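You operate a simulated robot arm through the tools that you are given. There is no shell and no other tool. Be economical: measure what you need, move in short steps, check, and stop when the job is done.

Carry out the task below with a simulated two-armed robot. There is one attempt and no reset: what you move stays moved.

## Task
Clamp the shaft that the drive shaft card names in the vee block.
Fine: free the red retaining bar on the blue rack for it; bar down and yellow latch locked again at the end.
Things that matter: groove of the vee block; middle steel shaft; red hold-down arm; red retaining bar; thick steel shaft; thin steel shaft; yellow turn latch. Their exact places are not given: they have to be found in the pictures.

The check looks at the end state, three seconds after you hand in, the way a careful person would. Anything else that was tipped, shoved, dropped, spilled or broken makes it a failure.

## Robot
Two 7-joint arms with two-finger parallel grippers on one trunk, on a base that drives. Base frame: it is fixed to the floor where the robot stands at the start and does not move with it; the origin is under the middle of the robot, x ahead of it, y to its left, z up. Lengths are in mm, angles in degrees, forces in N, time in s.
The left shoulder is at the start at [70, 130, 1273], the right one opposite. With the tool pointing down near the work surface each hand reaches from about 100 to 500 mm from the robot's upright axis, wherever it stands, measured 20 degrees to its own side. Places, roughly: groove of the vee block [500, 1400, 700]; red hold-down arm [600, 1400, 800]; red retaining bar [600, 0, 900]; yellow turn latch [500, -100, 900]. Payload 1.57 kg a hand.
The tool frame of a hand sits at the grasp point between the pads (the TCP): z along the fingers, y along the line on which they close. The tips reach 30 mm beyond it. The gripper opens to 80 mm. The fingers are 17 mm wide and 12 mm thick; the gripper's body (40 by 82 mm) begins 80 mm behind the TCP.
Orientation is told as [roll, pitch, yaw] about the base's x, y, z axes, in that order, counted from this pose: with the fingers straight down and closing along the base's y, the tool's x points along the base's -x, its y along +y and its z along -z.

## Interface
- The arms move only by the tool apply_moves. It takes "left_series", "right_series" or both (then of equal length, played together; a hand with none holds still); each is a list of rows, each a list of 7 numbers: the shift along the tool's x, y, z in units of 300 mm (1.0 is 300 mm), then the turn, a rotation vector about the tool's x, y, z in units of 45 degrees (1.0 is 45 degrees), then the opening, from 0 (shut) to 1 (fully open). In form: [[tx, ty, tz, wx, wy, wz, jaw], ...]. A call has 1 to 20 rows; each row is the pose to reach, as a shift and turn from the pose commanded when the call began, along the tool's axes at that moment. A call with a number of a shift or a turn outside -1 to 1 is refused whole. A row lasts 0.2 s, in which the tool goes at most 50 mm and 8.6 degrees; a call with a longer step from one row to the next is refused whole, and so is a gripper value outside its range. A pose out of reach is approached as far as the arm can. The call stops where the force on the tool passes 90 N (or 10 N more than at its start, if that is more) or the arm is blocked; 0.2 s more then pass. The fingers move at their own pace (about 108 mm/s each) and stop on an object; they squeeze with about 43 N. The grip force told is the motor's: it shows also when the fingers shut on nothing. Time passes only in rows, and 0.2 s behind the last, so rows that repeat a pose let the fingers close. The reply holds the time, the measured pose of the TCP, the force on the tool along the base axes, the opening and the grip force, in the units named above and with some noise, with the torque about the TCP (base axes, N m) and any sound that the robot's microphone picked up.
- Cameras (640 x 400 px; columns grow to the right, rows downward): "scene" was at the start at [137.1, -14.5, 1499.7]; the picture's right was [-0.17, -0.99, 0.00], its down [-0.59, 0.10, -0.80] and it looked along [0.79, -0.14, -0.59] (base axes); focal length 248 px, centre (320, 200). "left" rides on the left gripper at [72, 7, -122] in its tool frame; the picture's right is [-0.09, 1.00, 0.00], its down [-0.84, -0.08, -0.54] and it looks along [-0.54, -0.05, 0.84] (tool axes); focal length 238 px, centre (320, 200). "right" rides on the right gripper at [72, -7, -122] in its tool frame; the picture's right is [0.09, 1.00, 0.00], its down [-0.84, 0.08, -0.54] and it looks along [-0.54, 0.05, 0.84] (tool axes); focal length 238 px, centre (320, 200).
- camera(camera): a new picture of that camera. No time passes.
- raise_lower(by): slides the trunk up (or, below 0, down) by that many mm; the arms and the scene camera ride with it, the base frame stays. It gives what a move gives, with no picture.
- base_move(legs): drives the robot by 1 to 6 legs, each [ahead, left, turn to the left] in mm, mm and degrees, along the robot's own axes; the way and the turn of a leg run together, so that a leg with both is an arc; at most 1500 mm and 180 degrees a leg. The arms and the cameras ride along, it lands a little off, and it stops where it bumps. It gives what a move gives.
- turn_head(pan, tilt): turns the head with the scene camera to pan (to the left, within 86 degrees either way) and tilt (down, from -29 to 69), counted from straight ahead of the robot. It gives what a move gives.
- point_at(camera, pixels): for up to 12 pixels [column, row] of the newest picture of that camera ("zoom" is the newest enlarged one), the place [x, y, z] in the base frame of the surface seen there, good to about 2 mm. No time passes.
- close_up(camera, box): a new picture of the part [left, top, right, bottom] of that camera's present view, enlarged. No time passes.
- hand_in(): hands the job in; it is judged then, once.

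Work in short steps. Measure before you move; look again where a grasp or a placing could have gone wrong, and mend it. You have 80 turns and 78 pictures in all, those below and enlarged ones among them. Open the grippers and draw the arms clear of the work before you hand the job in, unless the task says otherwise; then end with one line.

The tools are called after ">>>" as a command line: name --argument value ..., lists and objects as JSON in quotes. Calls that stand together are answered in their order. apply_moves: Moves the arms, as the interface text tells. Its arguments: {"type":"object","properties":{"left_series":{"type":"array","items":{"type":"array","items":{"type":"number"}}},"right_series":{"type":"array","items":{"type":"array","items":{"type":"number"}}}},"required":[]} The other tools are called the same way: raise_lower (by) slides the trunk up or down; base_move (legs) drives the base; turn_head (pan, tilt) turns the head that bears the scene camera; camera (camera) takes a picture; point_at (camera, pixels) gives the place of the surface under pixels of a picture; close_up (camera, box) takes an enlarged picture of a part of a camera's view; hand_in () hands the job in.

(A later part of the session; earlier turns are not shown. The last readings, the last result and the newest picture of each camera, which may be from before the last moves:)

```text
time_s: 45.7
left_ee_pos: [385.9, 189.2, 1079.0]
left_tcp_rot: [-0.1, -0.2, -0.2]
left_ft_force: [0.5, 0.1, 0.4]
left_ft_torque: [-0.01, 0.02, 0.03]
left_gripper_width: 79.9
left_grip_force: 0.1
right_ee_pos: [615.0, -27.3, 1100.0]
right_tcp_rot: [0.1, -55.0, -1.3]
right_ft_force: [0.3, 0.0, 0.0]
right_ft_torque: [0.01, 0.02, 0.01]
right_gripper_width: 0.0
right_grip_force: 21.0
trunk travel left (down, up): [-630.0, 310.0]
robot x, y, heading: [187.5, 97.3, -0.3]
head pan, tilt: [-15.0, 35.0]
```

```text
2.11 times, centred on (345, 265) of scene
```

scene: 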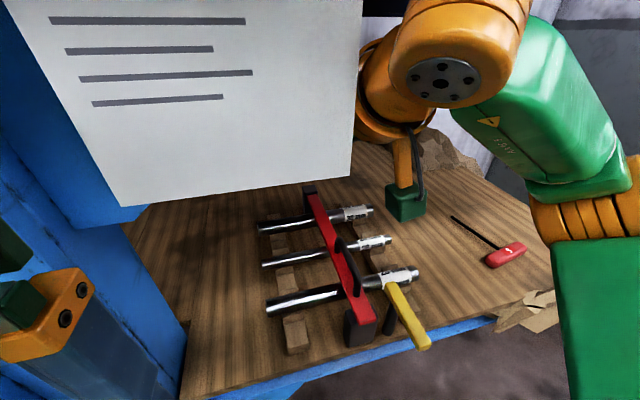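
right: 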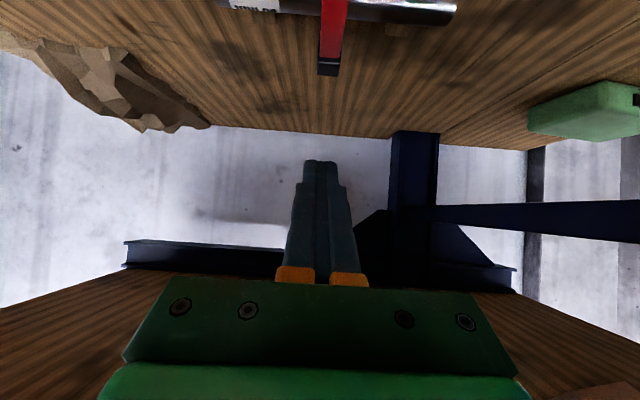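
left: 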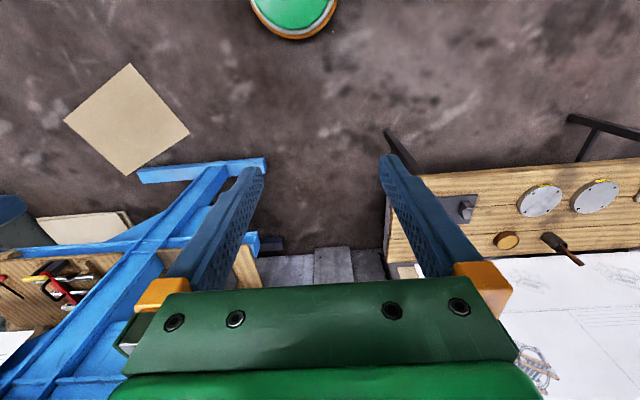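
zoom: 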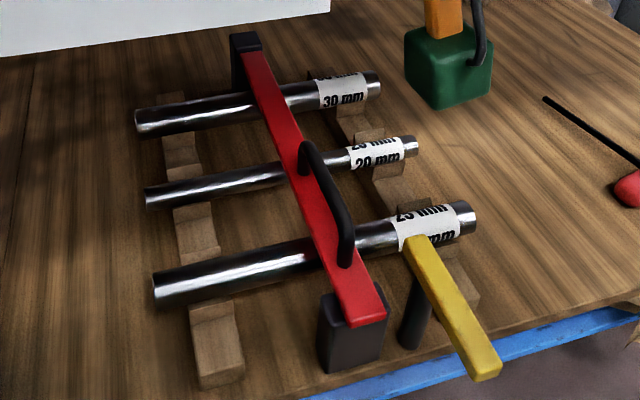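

The bar seems down and all is as before. I check the block's depth behind the bar front and the supports, to plan the shaft grasp.

>>> point_at --camera "zoom" --pixels '[[322, 297], [326, 310], [332, 325], [385, 315], [322, 345], [190, 310], [210, 330], [455, 265], [410, 285], [345, 260], [300, 250], [240, 85]]'

```text
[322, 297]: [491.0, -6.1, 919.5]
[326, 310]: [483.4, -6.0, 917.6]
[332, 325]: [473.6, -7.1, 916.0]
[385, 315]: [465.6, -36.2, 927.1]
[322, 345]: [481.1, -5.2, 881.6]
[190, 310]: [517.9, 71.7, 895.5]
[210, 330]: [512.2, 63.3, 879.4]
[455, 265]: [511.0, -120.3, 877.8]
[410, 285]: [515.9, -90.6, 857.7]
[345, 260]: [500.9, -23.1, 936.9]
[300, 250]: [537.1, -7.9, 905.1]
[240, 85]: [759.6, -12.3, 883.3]
```

The block ends at x≈495, so later the shaft can be taken vertically with the front finger in the 25 mm gap. For the bar I will grip its sides (17 mm wide) behind the handle, and swing it past vertical. First I draw the hand back.

>>> apply_moves --right_series '[[0.111, 0, -0.1, 0, 0.05, 0, 0], [0.222, 0, -0.2, 0, 0.1, 0, 0], [0.333, 0, -0.3, 0, 0.16, 0, 0.2], [0.444, 0.01, -0.402, 0, 0.222, 0, 0.45], [0.444, 0.01, -0.402, 0, 0.222, 0, 0.45]]'

```text
time_s: 46.9
left_ee_pos: [386.6, 189.4, 1080.0]
left_tcp_rot: [-0.1, -0.2, -0.2]
left_ft_force: [0.3, 0.6, 0.6]
left_ft_torque: [-0.01, 0.03, 0.01]
left_gripper_width: 79.9
left_grip_force: 0.0
right_ee_pos: [439.6, -20.4, 1058.4]
right_tcp_rot: [0.0, -44.9, -1.2]
right_ft_force: [0.4, 0.3, 0.6]
right_ft_torque: [0.0, 0.02, 0.01]
right_gripper_width: 36.1
right_grip_force: 0.1
trunk travel left (down, up): [-630.0, 310.0]
robot x, y, heading: [187.9, 98.3, 0.1]
head pan, tilt: [-15.0, 35.0]
```

I advance 177 mm along the tool axis so the fingers straddle bar and handle, then close on the bar.

>>> apply_moves --right_series '[[0.006, 0, 0.148, 0, 0, 0, 0.45], [0.012, 0, 0.296, 0, 0, 0, 0.45], [0.018, 0, 0.444, 0, 0, 0, 0.45], [0.0236, 0, 0.591, 0, 0, 0, 0.45], [0.0236, 0, 0.591, 0, 0, 0, 0], [0.0236, 0, 0.591, 0, 0, 0, 0], [0.0236, 0, 0.591, 0, 0, 0, 0]]'

>>> camera --camera "right"

```text
time_s: 48.5
left_ee_pos: [385.3, 186.7, 1079.7]
left_tcp_rot: [0.1, -0.2, -0.1]
left_ft_force: [-0.3, 0.5, -0.2]
left_ft_torque: [0.0, 0.01, 0.0]
left_gripper_width: 80.1
left_grip_force: 0.1
right_ee_pos: [557.0, -24.9, 928.2]
right_tcp_rot: [0.2, -45.0, -1.3]
right_ft_force: [-0.6, -7.3, 0.0]
right_ft_torque: [0.09, -0.4, 0.97]
right_gripper_width: 24.2
right_grip_force: 35.7
trunk travel left (down, up): [-630.0, 310.0]
robot x, y, heading: [186.5, 102.9, -0.3]
head pan, tilt: [-15.0, 35.0]
```

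```text
43 pictures are left
```

right: 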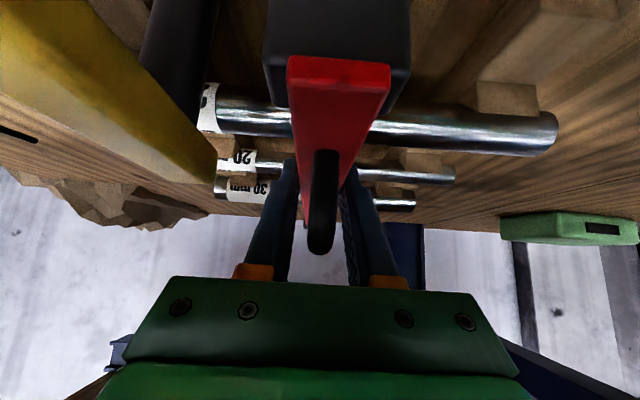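

Bar gripped at 24 mm width. I lift 15° about the hinge, then measure the bar's line to check the axis.

>>> apply_moves --right_series '[[-0.0224, 0, -0.019, 0, 0, 0, 0], [-0.0448, 0, -0.0387, 0, 0, 0, 0], [-0.0926, 0, -0.0733, 0, 0, 0, 0], [-0.1433, 0, -0.1032, 0, 0, 0, 0]]'

>>> close_up --camera "scene" --box '[220, 150, 500, 360]'

>>> close_up --camera "right" --box '[250, 20, 410, 260]'

```text
time_s: 49.5
left_ee_pos: [384.2, 185.4, 1080.9]
left_tcp_rot: [0.1, -0.3, -0.2]
left_ft_force: [0.3, 0.9, -0.3]
left_ft_torque: [0.04, -0.01, 0.0]
left_gripper_width: 79.8
left_grip_force: 0.1
right_ee_pos: [566.5, -26.0, 980.8]
right_tcp_rot: [0.3, -45.0, -1.3]
right_ft_force: [-6.1, -5.7, -8.3]
right_ft_torque: [0.3, 1.31, 1.29]
right_gripper_width: 24.4
right_grip_force: 35.9
trunk travel left (down, up): [-630.0, 310.0]
robot x, y, heading: [190.9, 101.5, -0.4]
head pan, tilt: [-15.0, 35.0]
```

```text
1.90 times, centred on (360, 255) of scene
```

zoom: 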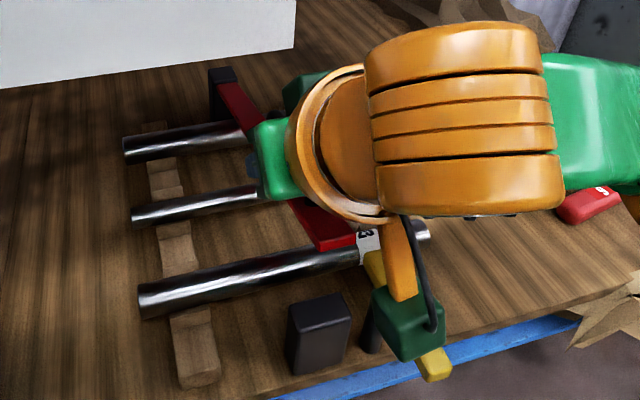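

```text
1.67 times, centred on (330, 140) of right
```

zoom: 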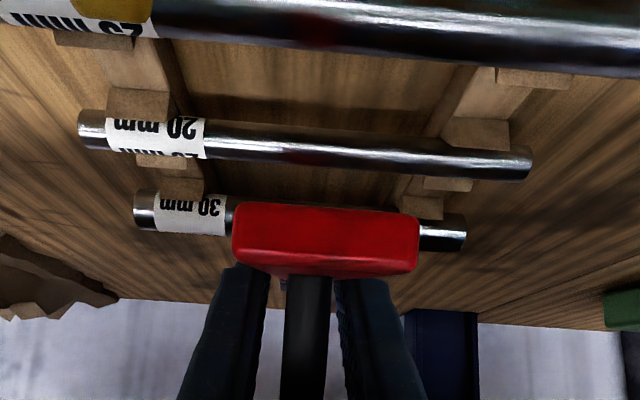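

>>> point_at --camera "zoom" --pixels '[[325, 262], [325, 240], [325, 215], [270, 240], [390, 240], [308, 300], [308, 350]]'

>>> camera --camera "scene"

>>> point_at --camera "scene" --pixels '[[390, 270], [330, 215], [322, 205], [317, 197], [395, 270]]'

```text
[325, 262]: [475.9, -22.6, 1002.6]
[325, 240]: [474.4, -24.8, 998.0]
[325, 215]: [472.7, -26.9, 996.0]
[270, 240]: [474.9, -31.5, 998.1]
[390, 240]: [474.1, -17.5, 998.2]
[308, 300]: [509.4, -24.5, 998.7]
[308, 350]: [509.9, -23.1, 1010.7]
```

```text
40 pictures are left
```

scene: 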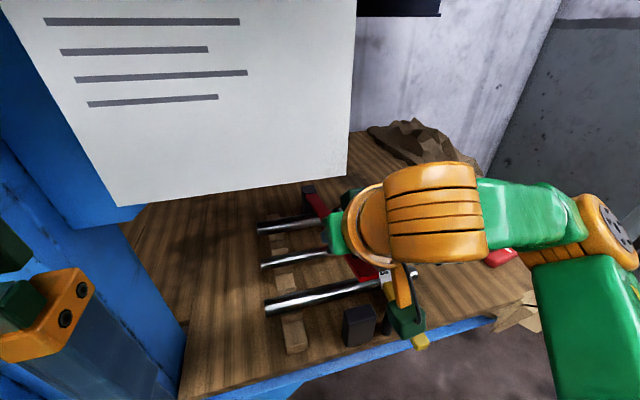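

```text
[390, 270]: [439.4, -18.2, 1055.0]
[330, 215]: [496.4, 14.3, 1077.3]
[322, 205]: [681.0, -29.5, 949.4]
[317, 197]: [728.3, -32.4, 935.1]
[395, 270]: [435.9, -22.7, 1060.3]
```

The bar's line shows hinge at about (748, 922), nearer than I assumed. With that I continue the arc to ~46° while pitching the hand forward.

>>> apply_moves --right_series '[[-0.036, 0, -0.016, 0, -0.04, 0, 0], [-0.0717, 0.0007, -0.0311, 0, -0.08, 0, 0], [-0.1461, 0.0015, -0.0533, 0, -0.16, 0, 0], [-0.2227, 0.0025, -0.0662, 0, -0.24, 0, 0], [-0.3003, 0.0037, -0.0693, 0, -0.32, 0, 0]]'

>>> camera --camera "right"

```text
time_s: 50.7
left_ee_pos: [380.1, 187.0, 1081.9]
left_tcp_rot: [0.1, -0.5, -0.2]
left_ft_force: [-0.8, -1.1, -0.9]
left_ft_torque: [0.02, 0.02, -0.01]
left_gripper_width: 80.1
left_grip_force: 0.1
right_ee_pos: [612.5, -25.9, 1060.9]
right_tcp_rot: [0.6, -59.8, -1.6]
right_ft_force: [-12.8, -5.9, -1.3]
right_ft_torque: [1.02, 1.32, 2.16]
right_gripper_width: 10.7
right_grip_force: 29.0
trunk travel left (down, up): [-630.0, 310.0]
robot x, y, heading: [185.4, 95.2, -0.1]
head pan, tilt: [-15.0, 35.0]
```

```text
39 pictures are left
```

right: 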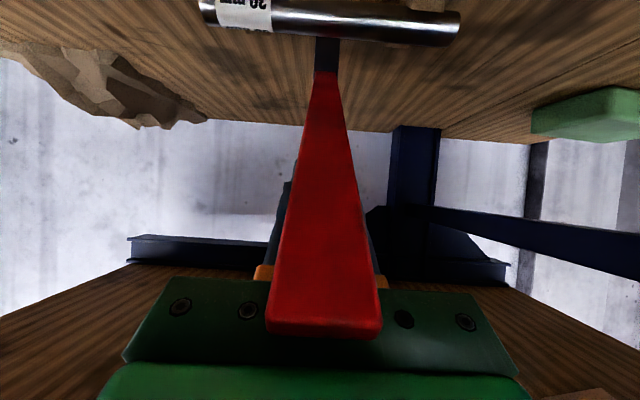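

The jaw is now at 10.7 mm: it slid off the bar and holds the handle, bar still up. I measure the bar's underside line.

>>> point_at --camera "right" --pixels '[[325, 85], [325, 150], [325, 220], [325, 300], [325, 325], [325, 58]]'

>>> close_up --camera "scene" --box '[220, 130, 520, 360]'

```text
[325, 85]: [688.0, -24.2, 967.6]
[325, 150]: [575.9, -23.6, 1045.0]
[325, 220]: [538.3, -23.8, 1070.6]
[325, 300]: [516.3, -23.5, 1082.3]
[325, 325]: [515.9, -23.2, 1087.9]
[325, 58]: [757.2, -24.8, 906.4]
```

```text
1.74 times, centred on (370, 245) of scene
```

zoom: 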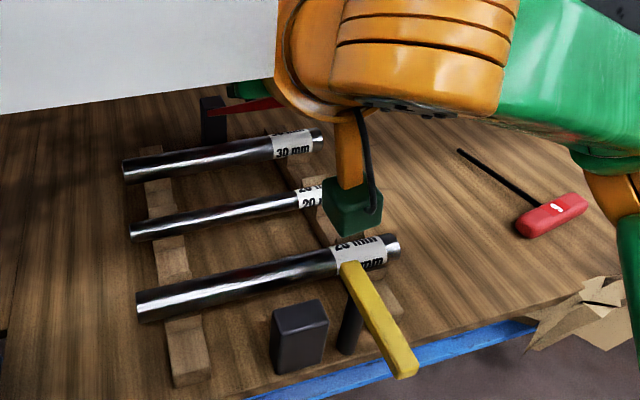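

Bar is at 34.5°, held only by the handle with fingers parallel to it. Earlier grip was too near the bar's top edge; I lower the bar along its arc and regrip about 6 mm deeper.

>>> apply_moves --right_series '[[0.052, 0, -0.011, 0, 0.04, 0, 0], [0.1047, 0, -0.0207, 0, 0.08, 0, 0], [0.161, 0, -0.022, 0, 0.13, 0, 0], [0.2176, 0, -0.023, 0, 0.18, 0, 0], [0.273, 0, -0.015, 0, 0.23, 0, 0], [0.329, 0, -0.006, 0, 0.28, 0, 0], [0.3835, 0, 0.01, 0, 0.333, 0, 0], [0.3835, 0, 0.01, 0, 0.333, 0, 0.5], [0.3835, 0, 0.01, 0, 0.333, 0, 0.5]]'

>>> camera --camera "right"

```text
time_s: 52.7
left_ee_pos: [385.3, 190.1, 1079.9]
left_tcp_rot: [-0.1, -0.2, -0.1]
left_ft_force: [-0.1, 0.0, -0.3]
left_ft_torque: [-0.02, -0.01, -0.01]
left_gripper_width: 80.0
left_grip_force: 0.0
right_ee_pos: [560.3, -22.8, 959.0]
right_tcp_rot: [0.1, -44.2, -1.2]
right_ft_force: [-0.2, -0.6, 0.4]
right_ft_torque: [-0.01, 0.01, 0.01]
right_gripper_width: 40.0
right_grip_force: 0.0
trunk travel left (down, up): [-630.0, 310.0]
robot x, y, heading: [188.8, 96.7, -0.5]
head pan, tilt: [-15.0, 35.0]
```

```text
37 pictures are left
```

right: 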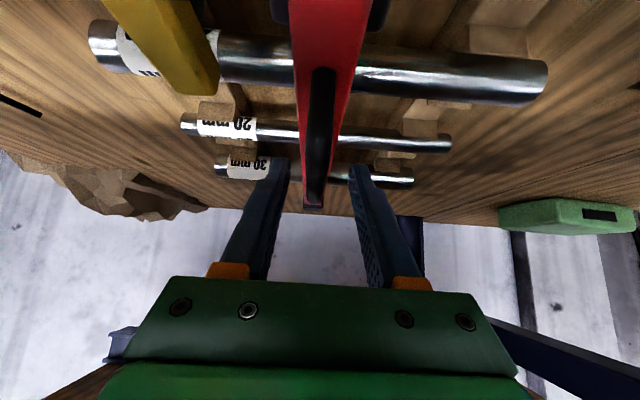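

Bar is down, fingers straddle it. I sink to z≈921 and close on the bar.

>>> apply_moves --right_series '[[0.046, -0.003, 0.035, 0, 0, 0, 0.5], [0.097, -0.004, 0.078, 0, 0, 0, 0.5], [0.097, -0.004, 0.078, 0, 0, 0, 0], [0.097, -0.004, 0.078, 0, 0, 0, 0], [0.097, -0.004, 0.078, 0, 0, 0, 0]]'

```text
time_s: 53.9
left_ee_pos: [384.5, 186.7, 1080.2]
left_tcp_rot: [0.1, -0.2, -0.1]
left_ft_force: [0.8, 0.9, -0.1]
left_ft_torque: [0.0, 0.0, 0.02]
left_gripper_width: 79.9
left_grip_force: 0.0
right_ee_pos: [554.9, -25.9, 923.8]
right_tcp_rot: [0.3, -44.5, -1.4]
right_ft_force: [5.5, -8.8, 10.7]
right_ft_torque: [0.27, -0.63, 1.0]
right_gripper_width: 24.2
right_grip_force: 36.3
trunk travel left (down, up): [-630.0, 310.0]
robot x, y, heading: [190.3, 95.1, -0.1]
head pan, tilt: [-15.0, 35.0]
```

Gripped 24 mm deeper on the bar. I lift along the arc about (748,922) to 35°, pitching the hand toward horizontal.

>>> apply_moves --right_series '[[-0.0412, 0, -0.038, 0, -0.12, 0, 0], [-0.086, 0, -0.0724, 0, -0.24, 0, 0], [-0.1334, 0, -0.1023, 0, -0.36, 0, 0], [-0.1834, 0, -0.1282, 0, -0.48, 0, 0], [-0.2352, 0, -0.1499, 0, -0.6, 0, 0], [-0.289, 0, -0.1669, 0, -0.72, 0, 0], [-0.3439, 0.002, -0.1789, 0, -0.84, 0, 0]]'

>>> camera --camera "right"

```text
time_s: 55.5
left_ee_pos: [378.0, 179.9, 1082.1]
left_tcp_rot: [0.5, -0.8, -0.3]
left_ft_force: [-0.5, -0.4, -0.7]
left_ft_torque: [-0.01, 0.0, 0.01]
left_gripper_width: 80.0
left_grip_force: 0.1
right_ee_pos: [596.9, -26.1, 1042.3]
right_tcp_rot: [5.3, -82.7, -6.6]
right_ft_force: [-19.9, -23.2, 0.3]
right_ft_torque: [-0.03, 1.41, 2.18]
right_gripper_width: 10.7
right_grip_force: 28.1
right hand out of reach, approached as far as the arm can: row 2, 3, 4, 5, 6, 7
trunk travel left (down, up): [-630.0, 310.0]
robot x, y, heading: [189.9, 98.9, -0.3]
head pan, tilt: [-15.0, 35.0]
```

```text
36 pictures are left
```

right: 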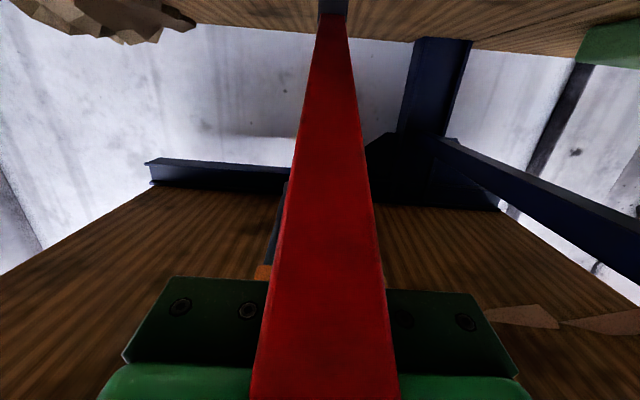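

It was partly out of reach (wrist too near the shoulder), so the grip slid to the handle again. I lower the bar back along its arc, open, and will retry with the base ~100 mm further back.

>>> apply_moves --right_series '[[0.037, 0, -0.019, 0, 0.12, 0, 0], [0.075, 0, -0.038, 0, 0.26, 0, 0], [0.127, 0, -0.056, 0, 0.4, 0, 0], [0.18, 0, -0.074, 0, 0.54, 0, 0], [0.235, 0, -0.083, 0, 0.68, 0, 0], [0.289, 0, -0.092, 0, 0.84, 0, 0], [0.289, 0, -0.092, 0, 0.84, 0, 0.5], [0.289, 0, -0.092, 0, 0.84, 0, 0.5]]'

>>> camera --camera "right"

```text
time_s: 57.3
left_ee_pos: [385.0, 189.3, 1078.7]
left_tcp_rot: [0.0, -0.2, -0.1]
left_ft_force: [-0.1, -0.1, -0.2]
left_ft_torque: [0.01, 0.02, 0.0]
left_gripper_width: 79.9
left_grip_force: 0.2
right_ee_pos: [565.8, -15.0, 957.2]
right_tcp_rot: [0.2, -44.3, -1.3]
right_ft_force: [-0.2, 0.4, 0.1]
right_ft_torque: [0.02, -0.01, 0.0]
right_gripper_width: 40.0
right_grip_force: 0.0
trunk travel left (down, up): [-630.0, 310.0]
robot x, y, heading: [186.0, 98.1, -0.3]
head pan, tilt: [-15.0, 35.0]
```

```text
35 pictures are left
```

right: 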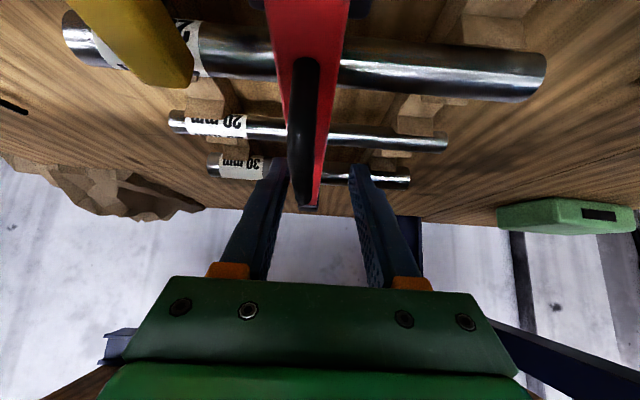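

Bar is down and safe. I back the hand out along its axis, then drive the base back 100 mm.

>>> apply_moves --right_series '[[0, 0, -0.15, 0, 0, 0, 0.5], [0, 0, -0.3, 0, 0, 0, 0.5], [0, -0.02, -0.45, 0, 0, 0, 0.5], [0, -0.03, -0.45, 0, 0, 0, 0.5]]'

>>> base_move --legs '[[-110, 0, 0]]'

```text
time_s: 58.3
left_ee_pos: [385.4, 189.9, 1080.1]
left_tcp_rot: [-0.1, -0.1, -0.1]
left_ft_force: [-1.3, 0.5, -0.2]
left_ft_torque: [-0.04, 0.03, -0.04]
left_gripper_width: 79.8
left_grip_force: 0.0
right_ee_pos: [470.7, -22.9, 1052.8]
right_tcp_rot: [0.1, -44.3, -1.2]
right_ft_force: [-0.2, -0.3, -0.5]
right_ft_torque: [-0.02, -0.01, -0.01]
right_gripper_width: 40.4
right_grip_force: 0.0
trunk travel left (down, up): [-630.0, 310.0]
robot x, y, heading: [189.1, 100.0, 0.2]
head pan, tilt: [-15.0, 35.0]
```

```text
time_s: 59.5
left_ee_pos: [279.5, 190.9, 1079.8]
left_tcp_rot: [0.0, -0.1, -0.2]
left_ft_force: [-0.8, -0.2, 0.4]
left_ft_torque: [-0.02, 0.01, -0.02]
left_gripper_width: 80.0
left_grip_force: 0.0
right_ee_pos: [363.6, -21.6, 1053.7]
right_tcp_rot: [0.0, -44.3, -1.2]
right_ft_force: [0.0, 0.6, -1.1]
right_ft_torque: [0.0, 0.02, 0.01]
right_gripper_width: 40.1
right_grip_force: 0.1
trunk travel left (down, up): [-630.0, 310.0]
robot x, y, heading: [82.3, 97.0, -0.2]
head pan, tilt: [-15.0, 35.0]
```

Robot at x≈82. I advance again to the bar at (556,-24,921) and close.

>>> apply_moves --right_series '[[-0.08, 0.002, 0.1, 0, 0, 0, 0.5], [-0.15, 0.005, 0.2, 0, 0, 0, 0.5], [-0.15, 0.005, 0.35, 0, 0, 0, 0.5], [-0.15, 0.005, 0.5, 0, 0, 0, 0.5], [-0.15, 0.005, 0.65, 0, 0, 0, 0.5], [-0.15, 0.005, 0.764, 0, 0, 0, 0.5], [-0.15, 0.005, 0.764, 0, 0, 0, 0], [-0.15, 0.005, 0.764, 0, 0, 0, 0], [-0.15, 0.005, 0.764, 0, 0, 0, 0]]'

```text
time_s: 61.5
left_ee_pos: [277.6, 189.0, 1080.3]
left_tcp_rot: [0.0, -0.2, -0.1]
left_ft_force: [-0.7, 0.1, 0.6]
left_ft_torque: [0.02, -0.01, 0.01]
left_gripper_width: 79.9
left_grip_force: 0.1
right_ee_pos: [556.2, -24.5, 921.0]
right_tcp_rot: [0.1, -44.4, -1.4]
right_ft_force: [1.9, -5.8, 1.3]
right_ft_torque: [0.18, -0.71, 1.01]
right_gripper_width: 23.7
right_grip_force: 36.4
trunk travel left (down, up): [-630.0, 310.0]
robot x, y, heading: [77.8, 98.9, -0.1]
head pan, tilt: [-15.0, 35.0]
```

Well centred on the bar. I lift to 20° along the arc and check.

>>> apply_moves --right_series '[[-0.02, 0, -0.02, 0, -0.06, 0, 0], [-0.0418, 0, -0.0393, 0, -0.12, 0, 0], [-0.0858, 0, -0.0737, 0, -0.24, 0, 0], [-0.1324, 0, -0.1041, 0, -0.36, 0, 0], [-0.1818, 0.001, -0.1303, 0, -0.48, 0, 0]]'

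```text
time_s: 62.7
left_ee_pos: [277.3, 188.8, 1079.9]
left_tcp_rot: [0.0, -0.1, -0.2]
left_ft_force: [0.3, -0.6, -0.5]
left_ft_torque: [0.0, 0.01, -0.03]
left_gripper_width: 79.7
left_grip_force: 0.0
right_ee_pos: [567.3, -25.5, 983.6]
right_tcp_rot: [0.4, -65.9, -1.4]
right_ft_force: [-7.4, -2.2, -12.1]
right_ft_torque: [0.34, 1.98, 2.24]
right_gripper_width: 24.2
right_grip_force: 36.2
trunk travel left (down, up): [-630.0, 310.0]
robot x, y, heading: [79.7, 98.0, -0.3]
head pan, tilt: [-15.0, 35.0]
```

Grip holds (24.2 mm). I continue to 45° and check again.

>>> apply_moves --right_series '[[-0.0559, 0, -0.0015, 0, -0.12, 0, 0], [-0.1114, 0, 0.0018, 0, -0.24, 0, 0], [-0.1665, 0.001, 0.0101, 0, -0.36, 0, 0], [-0.2209, 0.002, 0.0231, 0, -0.44, 0, 0], [-0.2737, 0.003, 0.0408, 0, -0.5, 0, 0]]'

```text
time_s: 63.9
left_ee_pos: [265.9, 188.3, 1082.5]
left_tcp_rot: [0.0, -0.8, -0.4]
left_ft_force: [0.4, 0.2, 0.3]
left_ft_torque: [0.0, 0.0, 0.02]
left_gripper_width: 80.4
left_grip_force: 0.0
right_ee_pos: [600.2, -26.8, 1065.5]
right_tcp_rot: [18.8, -89.5, -20.1]
right_ft_force: [-22.2, -5.2, 6.5]
right_ft_torque: [-0.02, 1.4, 0.03]
right_gripper_width: 9.6
right_grip_force: 27.7
trunk travel left (down, up): [-630.0, 310.0]
robot x, y, heading: [79.6, 102.9, -0.5]
head pan, tilt: [-15.0, 35.0]
```

It slid to the handle again: friction on the bar is too weak. I'll lower it once more and then hook a finger sideways through the handle loop (gap z 930–954), which needs no friction.

>>> apply_moves --right_series '[[0.035, 0, -0.05, 0, 0.14, 0, 0], [0.075, 0, -0.09, 0, 0.28, 0, 0], [0.125, 0, -0.125, 0, 0.42, 0, 0], [0.175, 0, -0.155, 0, 0.56, 0, 0], [0.23, 0, -0.185, 0, 0.7, 0, 0], [0.28, 0, -0.205, 0, 0.84, 0, 0], [0.327, 0, -0.22, 0, 0.98, 0, 0], [0.327, 0, -0.22, 0, 0.98, 0, 0.5], [0.327, 0, -0.22, 0, 0.98, 0, 0.5]]'

>>> camera --camera "right"

```text
time_s: 65.4
left_ee_pos: [272.7, 192.2, 1081.0]
left_tcp_rot: [-0.2, -0.4, -0.2]
left_ft_force: [-0.5, 0.3, 0.2]
left_ft_torque: [0.0, -0.03, -0.02]
left_gripper_width: 80.3
left_grip_force: 0.1
right_ee_pos: [548.9, -19.7, 988.3]
right_tcp_rot: [1.2, -51.7, -2.3]
right_ft_force: [1.7, 3.7, 23.4]
right_ft_torque: [0.01, -0.41, 0.14]
right_gripper_width: 0.2
right_grip_force: 21.8
trunk travel left (down, up): [-630.0, 310.0]
robot x, y, heading: [85.4, 96.8, -0.3]
head pan, tilt: [-15.0, 35.0]
stopped in row 7 (right hand): the force on the tool passed its limit at 109 N (the readings are from after the stop); the commanded pose is now the measured one
```

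```text
34 pictures are left
```

right: 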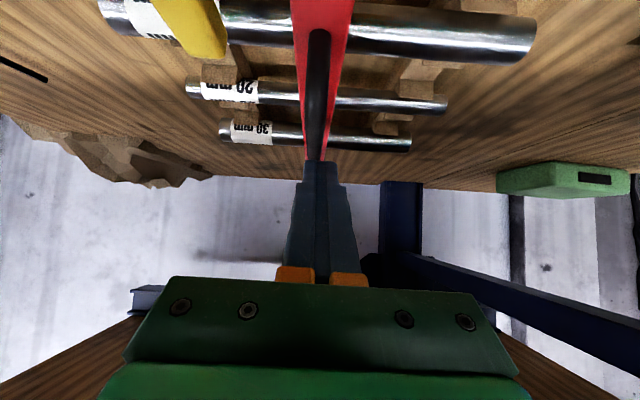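

Bar is down; the shut fingers press on the handle top. I retract along the tool axis and straighten the hand.

>>> apply_moves --right_series '[[0, 0, -0.13, 0, 0, 0, 0], [0, 0, -0.27, 0, 0.15, 0, 0], [0, 0, -0.4, 0, 0.3, 0, 0], [0, -0.1, -0.5, 0, 0.45, 0, 0], [0, -0.2, -0.5, 0, 0.6, 0, 0.4], [0, -0.3, -0.5, 0, 0.75, 0, 0.4], [0, -0.4, -0.5, 0, 0.9, 0, 0.4], [0, -0.5, -0.5, 0, 1, 0, 0.4]]'

>>> apply_moves --right_series '[[0, 0, 0, 0.18, 0, 0, 0.4], [0, 0, 0, 0.36, 0, 0, 0.4], [0, 0, 0, 0.54, 0, 0, 0.4], [0, 0, 0, 0.72, 0, 0, 0.4], [0, 0, 0, 0.9, 0, 0, 0.4], [0, 0, 0, 1, 0, 0, 0.4]]'

```text
time_s: 67.2
left_ee_pos: [277.4, 190.9, 1080.2]
left_tcp_rot: [-0.1, -0.2, -0.2]
left_ft_force: [-0.8, 0.3, 0.3]
left_ft_torque: [0.04, 0.01, 0.01]
left_gripper_width: 79.9
left_grip_force: 0.0
right_ee_pos: [432.6, -169.5, 1077.4]
right_tcp_rot: [0.8, -6.0, -1.5]
right_ft_force: [-0.6, -0.6, 0.6]
right_ft_torque: [0.02, 0.04, 0.02]
right_gripper_width: 31.7
right_grip_force: 0.0
trunk travel left (down, up): [-630.0, 310.0]
robot x, y, heading: [83.5, 99.5, -0.4]
head pan, tilt: [-15.0, 35.0]
```

```text
time_s: 68.6
left_ee_pos: [277.1, 190.7, 1079.4]
left_tcp_rot: [-0.1, -0.2, -0.3]
left_ft_force: [0.3, -0.2, 1.0]
left_ft_torque: [0.0, 0.01, 0.02]
left_gripper_width: 79.7
left_grip_force: 0.1
right_ee_pos: [432.5, -171.9, 1075.5]
right_tcp_rot: [-44.6, -5.9, -1.6]
right_ft_force: [0.5, 0.5, -0.4]
right_ft_torque: [-0.01, 0.0, -0.03]
right_gripper_width: 31.9
right_grip_force: 0.1
trunk travel left (down, up): [-630.0, 310.0]
robot x, y, heading: [78.5, 97.2, -0.1]
head pan, tilt: [-15.0, 35.0]
```

The roll went the wrong way (tool x is base -x). I roll back and on to +90 in three calls.

>>> apply_moves --right_series '[[0, 0, 0, -0.18, 0, 0, 0.4], [0, 0, 0, -0.36, 0, 0, 0.4], [0, 0, 0, -0.54, 0, 0, 0.4], [0, 0, 0, -0.72, 0, 0, 0.4], [0, 0, 0, -0.9, 0, 0, 0.4], [0, 0, 0, -1, 0, 0, 0.4]]'

>>> apply_moves --right_series '[[0, 0, 0, -0.18, 0.03, 0, 0.4], [0, 0, 0, -0.36, 0.06, 0, 0.4], [0, 0, 0, -0.54, 0.09, 0, 0.4], [0, 0, 0, -0.72, 0.12, 0, 0.4], [0, 0, 0, -0.9, 0.13, 0, 0.4], [0, 0, 0, -1, 0.13, 0, 0.4]]'

>>> apply_moves --right_series '[[0, 0, 0, -0.18, 0, 0, 0.4], [0, 0, 0, -0.36, 0, 0, 0.4], [0, 0, 0, -0.54, 0, 0, 0.4], [0, 0, 0, -0.72, 0, 0, 0.4], [0, 0, 0, -0.9, 0, 0, 0.4], [0, 0, 0, -1, 0, 0, 0.4]]'

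```text
time_s: 70.0
left_ee_pos: [276.6, 189.7, 1080.1]
left_tcp_rot: [-0.1, -0.1, -0.2]
left_ft_force: [0.3, -0.1, 0.5]
left_ft_torque: [-0.01, -0.01, -0.06]
left_gripper_width: 80.0
left_grip_force: 0.1
right_ee_pos: [431.6, -170.0, 1076.8]
right_tcp_rot: [0.7, -5.9, -1.6]
right_ft_force: [0.8, 0.5, 0.7]
right_ft_torque: [0.04, 0.03, -0.01]
right_gripper_width: 32.0
right_grip_force: 0.1
trunk travel left (down, up): [-630.0, 310.0]
robot x, y, heading: [77.1, 98.3, -0.1]
head pan, tilt: [-15.0, 35.0]
```

```text
time_s: 71.4
left_ee_pos: [276.3, 189.5, 1079.4]
left_tcp_rot: [-0.1, -0.2, -0.2]
left_ft_force: [0.0, 0.3, -0.2]
left_ft_torque: [0.02, 0.01, 0.02]
left_gripper_width: 80.1
left_grip_force: 0.0
right_ee_pos: [417.2, -149.9, 1058.7]
right_tcp_rot: [45.7, -0.7, 0.6]
right_ft_force: [0.2, 0.3, -0.1]
right_ft_torque: [0.02, -0.01, -0.02]
right_gripper_width: 31.7
right_grip_force: 0.1
right hand out of reach, approached as far as the arm can: row 1, 2, 3, 4, 5, 6
trunk travel left (down, up): [-630.0, 310.0]
robot x, y, heading: [81.0, 98.1, -0.3]
head pan, tilt: [-15.0, 35.0]
```

```text
time_s: 72.8
left_ee_pos: [277.1, 189.2, 1080.5]
left_tcp_rot: [-0.2, -0.2, -0.3]
left_ft_force: [0.2, -0.4, -0.9]
left_ft_torque: [0.0, -0.03, 0.01]
left_gripper_width: 79.9
left_grip_force: 0.0
right_ee_pos: [419.3, -150.7, 1059.2]
right_tcp_rot: [90.6, -0.7, 0.6]
right_ft_force: [-0.3, 1.1, -0.1]
right_ft_torque: [0.02, 0.04, -0.02]
right_gripper_width: 31.8
right_grip_force: 0.0
trunk travel left (down, up): [-630.0, 310.0]
robot x, y, heading: [80.7, 97.6, -0.3]
head pan, tilt: [-15.0, 35.0]
```

Now the hand points left at (419,-151,1059). I draw the left hand back a bit and shift the base right 150 and ahead 150.

>>> apply_moves --left_series '[[0.1, 0.05, 0, 0, 0, 0, 1], [0.2, 0.1, 0, 0, 0, 0, 1]]'

>>> base_move --legs '[[0, -150, 0], [150, 0, 0]]'

>>> turn_head --pan 0 --tilt 40

>>> camera --camera "scene"

```text
time_s: 73.4
left_ee_pos: [215.6, 219.4, 1075.2]
left_tcp_rot: [-0.2, -0.2, -0.3]
left_ft_force: [0.4, 0.9, -0.1]
left_ft_torque: [-0.01, -0.01, 0.0]
left_gripper_width: 79.7
left_grip_force: 0.0
left hand out of reach, approached as far as the arm can: row 2
right_ee_pos: [417.6, -150.1, 1058.6]
right_tcp_rot: [90.5, -0.7, 0.5]
right_ft_force: [-0.7, -0.2, -0.2]
right_ft_torque: [0.03, -0.01, -0.02]
right_gripper_width: 32.1
right_grip_force: 0.0
trunk travel left (down, up): [-630.0, 310.0]
robot x, y, heading: [82.2, 97.3, -0.0]
head pan, tilt: [-15.0, 35.0]
```

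```text
time_s: 75.8
left_ee_pos: [366.1, 66.7, 1075.8]
left_tcp_rot: [-0.3, -0.3, -0.3]
left_ft_force: [0.3, 0.4, -0.2]
left_ft_torque: [0.02, 0.01, -0.02]
left_gripper_width: 80.0
left_grip_force: 0.0
right_ee_pos: [567.5, -301.7, 1059.1]
right_tcp_rot: [90.5, -0.6, 0.6]
right_ft_force: [0.1, -0.3, 0.2]
right_ft_torque: [0.0, 0.02, -0.01]
right_gripper_width: 32.1
right_grip_force: 0.1
trunk travel left (down, up): [-630.0, 310.0]
robot x, y, heading: [231.6, -52.7, -0.4]
head pan, tilt: [-15.0, 35.0]
```

```text
time_s: 76.5
left_ee_pos: [367.6, 66.2, 1075.5]
left_tcp_rot: [-0.1, -0.2, -0.3]
left_ft_force: [0.8, 0.9, 0.2]
left_ft_torque: [0.0, 0.03, 0.0]
left_gripper_width: 80.0
left_grip_force: 0.2
right_ee_pos: [567.9, -302.7, 1059.4]
right_tcp_rot: [90.6, -0.5, 0.5]
right_ft_force: [0.6, 0.6, 0.3]
right_ft_torque: [0.0, -0.02, -0.02]
right_gripper_width: 32.2
right_grip_force: 0.2
trunk travel left (down, up): [-630.0, 310.0]
robot x, y, heading: [230.3, -52.5, -0.4]
head pan, tilt: [0.0, 40.0]
```

```text
33 pictures are left
```

scene: 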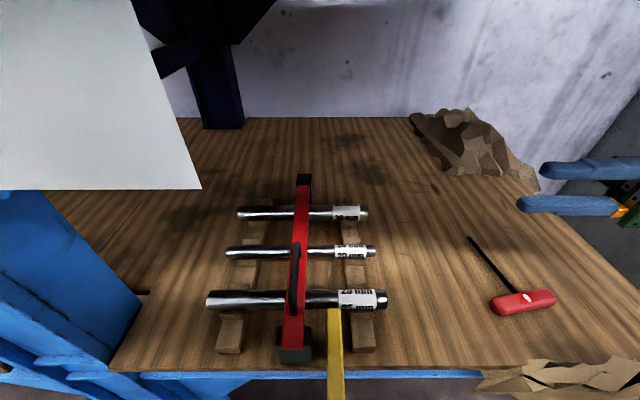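

A clear view of the rack now; everything sits in place. I measure the handle loop in a close-up.

>>> close_up --camera "scene" --box '[200, 170, 400, 370]'

>>> camera --camera "right"

```text
2.00 times, centred on (300, 270) of scene
```

zoom: 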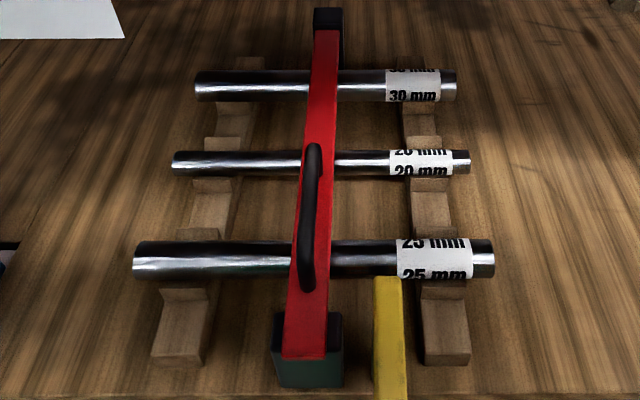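

```text
31 pictures are left
```

right: 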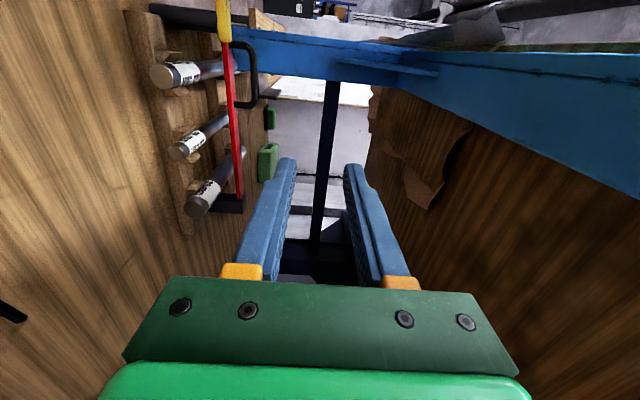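

The gripper camera sees the loop side-on at (245,75). I enlarge and measure tube, bar and legs.

>>> close_up --camera "right" --box '[205, 20, 295, 130]'

>>> point_at --camera "right" --pixels '[[256, 75], [245, 43], [243, 106], [231, 75], [231, 60], [231, 150], [256, 60], [256, 90]]'

```text
3.64 times, centred on (250, 75) of right
```

zoom: 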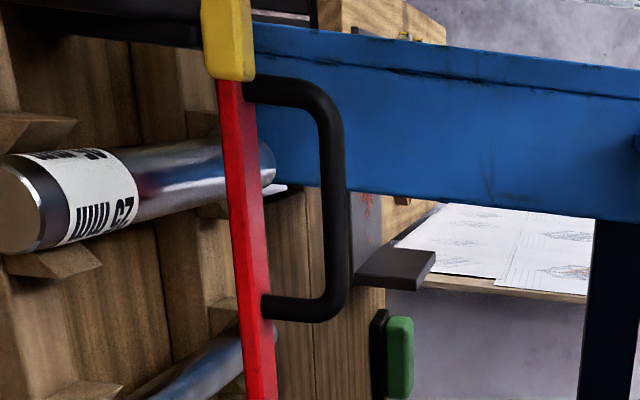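

```text
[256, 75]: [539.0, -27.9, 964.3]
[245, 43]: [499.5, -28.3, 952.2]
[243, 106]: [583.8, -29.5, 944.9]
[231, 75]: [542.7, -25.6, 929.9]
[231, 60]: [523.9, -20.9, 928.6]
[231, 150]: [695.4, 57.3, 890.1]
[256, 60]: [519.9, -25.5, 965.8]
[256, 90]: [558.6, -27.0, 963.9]
```

Loop: legs at x≈499 and 583, clear gap z 930–953. I lower and approach to y=-140 with the lower finger aimed at z≈941.

>>> apply_moves --right_series '[[0.04, -0.15, 0.02, 0, 0, 0, 0.4], [0.075, -0.3, 0.05, 0, 0, 0, 0.4], [0.075, -0.322, 0.2, 0, 0, 0, 0.4], [0.075, -0.324, 0.35, 0, 0, 0, 0.4], [0.075, -0.324, 0.45, 0, 0, 0, 0.4], [0.075, -0.324, 0.53, 0, 0, 0, 0.4], [0.075, -0.324, 0.53, 0, 0, 0, 0.4]]'

>>> camera --camera "right"

>>> close_up --camera "scene" --box '[200, 170, 480, 370]'

```text
time_s: 78.1
left_ee_pos: [366.5, 66.0, 1075.7]
left_tcp_rot: [0.0, -0.2, -0.3]
left_ft_force: [0.0, -0.6, -0.1]
left_ft_torque: [0.05, -0.01, 0.0]
left_gripper_width: 80.2
left_grip_force: 0.1
right_ee_pos: [545.6, -140.9, 963.9]
right_tcp_rot: [90.7, -0.6, 0.5]
right_ft_force: [0.7, -0.6, -0.2]
right_ft_torque: [-0.03, -0.02, 0.0]
right_gripper_width: 32.0
right_grip_force: 0.1
trunk travel left (down, up): [-630.0, 310.0]
robot x, y, heading: [233.6, -53.9, -0.2]
head pan, tilt: [0.0, 40.0]
```

```text
29 pictures are left
```

right: 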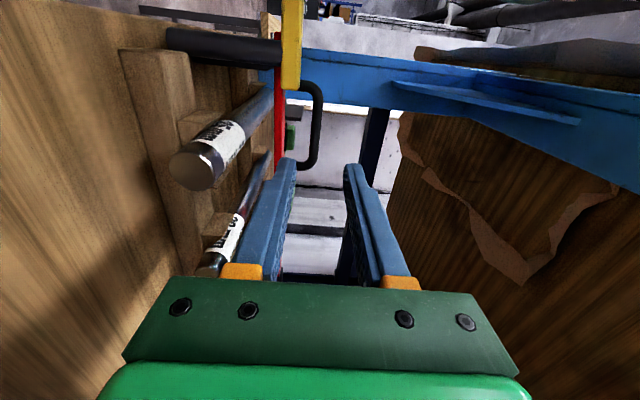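

```text
2.00 times, centred on (340, 270) of scene
```

zoom: 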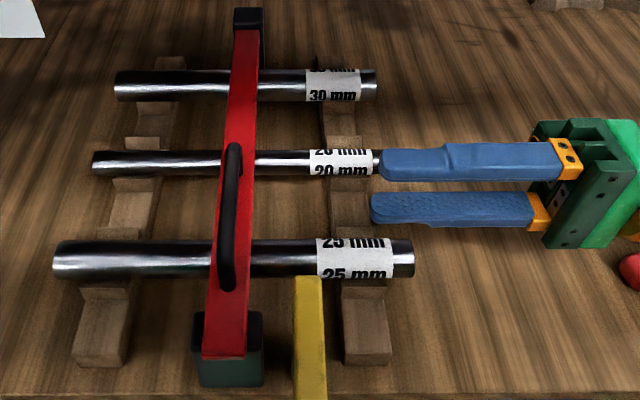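

I check the lower finger's tip position against the gap before inserting.

>>> point_at --camera "zoom" --pixels '[[378, 200], [378, 215], [400, 205], [388, 160], [228, 200], [235, 270]]'

>>> apply_moves --right_series '[[0, 0, 0.1, 0, 0, 0, 0.4], [0, -0.002, 0.2, 0, 0, 0, 0.4], [0, -0.003, 0.28, 0, 0, 0, 0.4], [0, -0.004, 0.343, 0, 0, 0, 0.4], [0, -0.004, 0.343, 0, 0, 0, 0.4]]'

>>> close_up --camera "right" --box '[220, 40, 420, 180]'

```text
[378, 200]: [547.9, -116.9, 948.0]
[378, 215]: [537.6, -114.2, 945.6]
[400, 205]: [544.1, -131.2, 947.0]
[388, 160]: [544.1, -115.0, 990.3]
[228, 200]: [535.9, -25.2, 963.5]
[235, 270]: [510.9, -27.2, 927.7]
```

```text
time_s: 79.3
left_ee_pos: [349.1, 58.4, 1078.8]
left_tcp_rot: [0.2, -1.3, -0.7]
left_ft_force: [-0.3, -0.3, -0.2]
left_ft_torque: [-0.01, 0.04, 0.0]
left_gripper_width: 79.8
left_grip_force: 0.2
right_ee_pos: [526.3, -47.1, 970.8]
right_tcp_rot: [90.8, -1.9, 0.1]
right_ft_force: [0.5, -0.3, 0.0]
right_ft_torque: [0.02, 0.02, -0.02]
right_gripper_width: 32.2
right_grip_force: 0.4
trunk travel left (down, up): [-630.0, 310.0]
robot x, y, heading: [236.9, -53.8, -0.7]
head pan, tilt: [0.0, 40.0]
```

```text
2.86 times, centred on (320, 110) of right
```

zoom: 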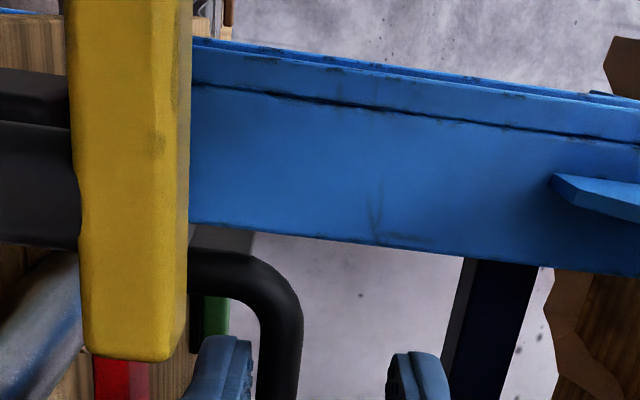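

The reading is off by ~20 mm, probably the robot's sway just after the motion. I let it settle and read again.

>>> apply_moves --right_series '[[0, 0, 0, 0, 0, 0, 0.4], [0, 0, 0, 0, 0, 0, 0.4], [0, 0, 0, 0, 0, 0, 0.4]]'

>>> close_up --camera "right" --box '[220, 40, 420, 180]'

>>> camera --camera "scene"

```text
time_s: 80.1
left_ee_pos: [348.7, 60.2, 1080.2]
left_tcp_rot: [0.1, -1.4, -0.8]
left_ft_force: [0.5, 0.2, -0.6]
left_ft_torque: [-0.02, -0.01, 0.0]
left_gripper_width: 80.0
left_grip_force: 0.0
right_ee_pos: [526.9, -47.6, 969.4]
right_tcp_rot: [90.7, -1.7, 0.0]
right_ft_force: [0.5, 0.5, -0.6]
right_ft_torque: [0.06, 0.02, 0.03]
right_gripper_width: 32.0
right_grip_force: 0.0
trunk travel left (down, up): [-630.0, 310.0]
robot x, y, heading: [229.6, -58.8, -0.8]
head pan, tilt: [0.0, 40.0]
```

```text
2.86 times, centred on (320, 110) of right
```

zoom: 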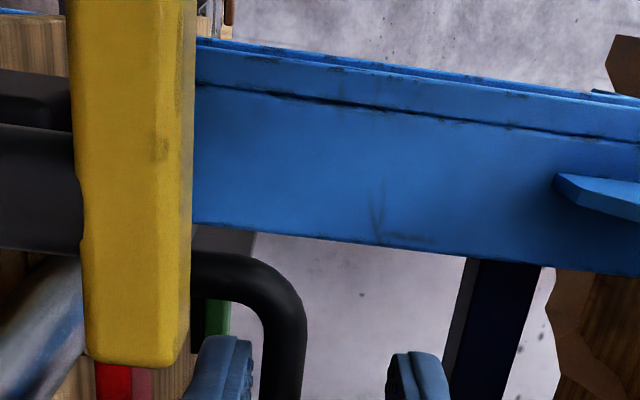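

```text
25 pictures are left
```

scene: 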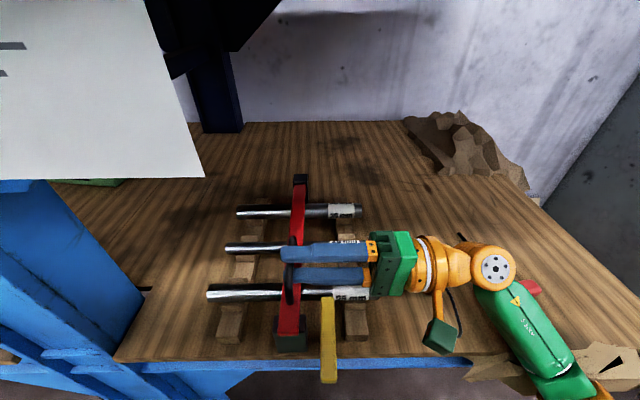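

The whole robot is pushed back ~18 mm: the right forearm leans on the shelf's front edge near (570,380). I withdraw the hand, raise the trunk 150 mm to lift the elbow, and come down again.

>>> apply_moves --right_series '[[0, 0, -0.1, 0, 0, 0, 0.4], [0, 0, -0.2, 0, 0, 0, 0.4], [0, 0, -0.343, 0, 0, 0, 0.4], [0, 0, -0.343, 0, 0, 0, 0.4]]'

>>> raise_lower --by 150

>>> apply_moves --right_series '[[0, -0.15, 0, 0, 0, 0, 0.4], [0, -0.3, 0, 0, 0, 0, 0.4], [0, -0.4, 0, 0, 0, 0, 0.4], [0, -0.4, 0, 0, 0, 0, 0.4]]'

>>> camera --camera "scene"

```text
time_s: 81.1
left_ee_pos: [366.7, 67.5, 1075.1]
left_tcp_rot: [-0.3, -0.2, -0.2]
left_ft_force: [0.0, 0.1, 0.1]
left_ft_torque: [-0.01, 0.0, -0.01]
left_gripper_width: 80.1
left_grip_force: 0.1
right_ee_pos: [544.8, -139.7, 960.5]
right_tcp_rot: [90.6, -0.7, 0.6]
right_ft_force: [-0.3, 0.9, 0.9]
right_ft_torque: [0.01, 0.0, 0.0]
right_gripper_width: 32.2
right_grip_force: 0.1
trunk travel left (down, up): [-630.0, 310.0]
robot x, y, heading: [232.4, -52.9, -0.1]
head pan, tilt: [0.0, 40.0]
```

```text
time_s: 82.9
left_ee_pos: [367.6, 66.4, 1225.7]
left_tcp_rot: [-0.2, -0.2, -0.2]
left_ft_force: [-0.4, 0.4, -0.5]
left_ft_torque: [-0.03, -0.01, 0.02]
left_gripper_width: 80.3
left_grip_force: 0.1
right_ee_pos: [544.5, -140.8, 1110.7]
right_tcp_rot: [90.6, -0.6, 0.5]
right_ft_force: [0.7, -0.5, -0.6]
right_ft_torque: [0.01, 0.0, 0.05]
right_gripper_width: 31.9
right_grip_force: 0.1
trunk travel left (down, up): [-780.0, 160.0]
robot x, y, heading: [231.8, -51.6, -0.1]
head pan, tilt: [0.0, 40.0]
```

```text
time_s: 83.9
left_ee_pos: [367.2, 67.5, 1225.0]
left_tcp_rot: [0.0, -0.1, -0.3]
left_ft_force: [-0.2, 0.2, 0.4]
left_ft_torque: [-0.03, 0.02, 0.01]
left_gripper_width: 79.9
left_grip_force: 0.0
right_ee_pos: [545.1, -140.0, 990.0]
right_tcp_rot: [90.5, -0.6, 0.6]
right_ft_force: [-0.7, 0.5, -0.3]
right_ft_torque: [0.02, 0.02, -0.01]
right_gripper_width: 31.9
right_grip_force: 0.1
trunk travel left (down, up): [-780.0, 160.0]
robot x, y, heading: [233.3, -51.6, -0.1]
head pan, tilt: [0.0, 40.0]
```

```text
24 pictures are left
```

scene: 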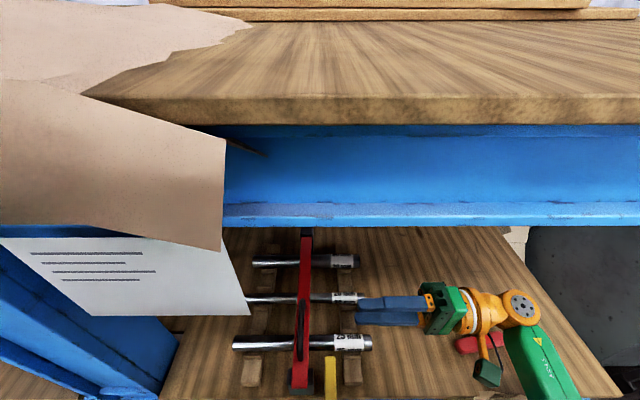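

No deflection now. I go down to z 963.5 and insert.

>>> apply_moves --right_series '[[0, -0.045, 0, 0, 0, 0, 0.4], [0, -0.089, 0, 0, 0, 0, 0.4], [0, -0.09, 0.1, 0, 0, 0, 0.4], [0, -0.091, 0.2, 0, 0, 0, 0.4], [0, -0.092, 0.28, 0, 0, 0, 0.4], [0, -0.092, 0.34, 0, 0, 0, 0.4], [0, -0.092, 0.34, 0, 0, 0, 0.4], [0, -0.092, 0.34, 0, 0, 0, 0.4]]'

>>> close_up --camera "scene" --box '[220, 220, 420, 400]'

```text
time_s: 85.7
left_ee_pos: [367.1, 66.6, 1225.2]
left_tcp_rot: [-0.1, -0.2, -0.4]
left_ft_force: [-0.4, 0.2, -0.4]
left_ft_torque: [-0.01, 0.02, 0.0]
left_gripper_width: 80.0
left_grip_force: 0.0
right_ee_pos: [545.5, -37.7, 963.1]
right_tcp_rot: [90.6, -0.5, 0.6]
right_ft_force: [0.3, -0.2, 0.7]
right_ft_torque: [0.01, -0.02, 0.03]
right_gripper_width: 32.1
right_grip_force: 0.0
trunk travel left (down, up): [-780.0, 160.0]
robot x, y, heading: [231.9, -53.5, -0.4]
head pan, tilt: [0.0, 40.0]
```

```text
2.22 times, centred on (320, 310) of scene
```

zoom: 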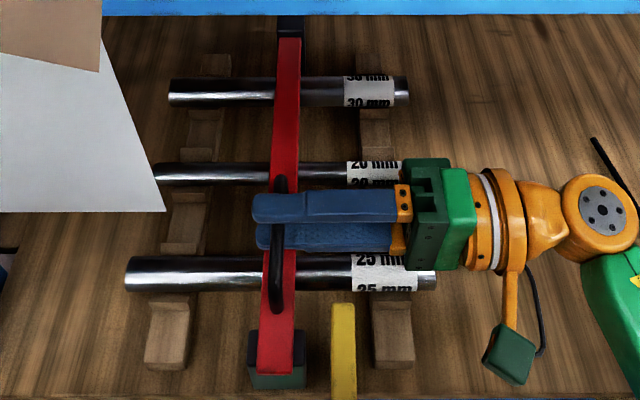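

The lower finger is through the loop. I centre and narrow the jaw to 20 mm around the tube, then swing up 45° turning the hand with the bar.

>>> apply_moves --right_series '[[0, -0.0167, 0, 0, 0, 0, 0.25], [0, -0.0167, 0, 0, 0, 0, 0.25], [-0.0105, 0.03, 0, 0, 0, 0.089, 0.25], [-0.0233, 0.076, 0, 0, 0, 0.178, 0.25], [-0.04, 0.121, 0, 0, 0, 0.267, 0.25], [-0.0593, 0.1646, 0, 0, 0, 0.356, 0.25], [-0.082, 0.207, 0, 0, 0, 0.444, 0.25], [-0.107, 0.2476, 0, 0, 0, 0.533, 0.25], [-0.135, 0.286, 0, 0, 0, 0.622, 0.25], [-0.166, 0.3226, 0, 0, 0, 0.711, 0.25], [-0.2, 0.357, 0, 0, 0, 0.8, 0.25], [-0.235, 0.3893, 0, 0, 0, 0.889, 0.25], [-0.2827, 0.4253, 0, 0, 0, 1, 0.25]]'

>>> camera --camera "scene"

```text
time_s: 88.5
left_ee_pos: [366.8, 65.8, 1225.5]
left_tcp_rot: [-0.3, -0.1, -0.3]
left_ft_force: [0.6, 0.2, -0.1]
left_ft_torque: [0.0, 0.01, 0.0]
left_gripper_width: 79.9
left_grip_force: 0.1
right_ee_pos: [627.6, -38.7, 1093.2]
right_tcp_rot: [90.8, 44.5, 1.1]
right_ft_force: [-2.9, 0.1, -1.4]
right_ft_torque: [-0.01, -0.01, 0.06]
right_gripper_width: 22.2
right_grip_force: 1.5
trunk travel left (down, up): [-780.0, 160.0]
robot x, y, heading: [229.1, -54.7, -0.5]
head pan, tilt: [0.0, 40.0]
```

```text
22 pictures are left
```

scene: 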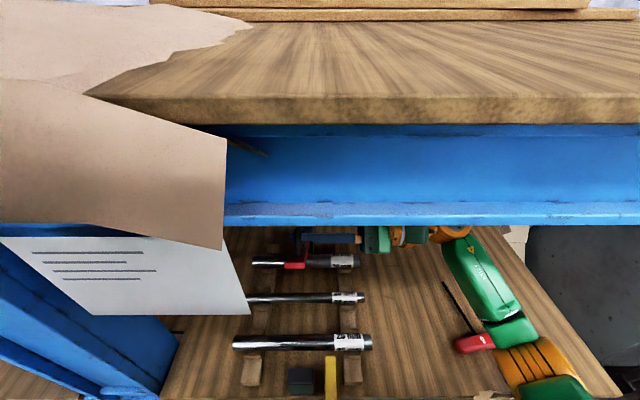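

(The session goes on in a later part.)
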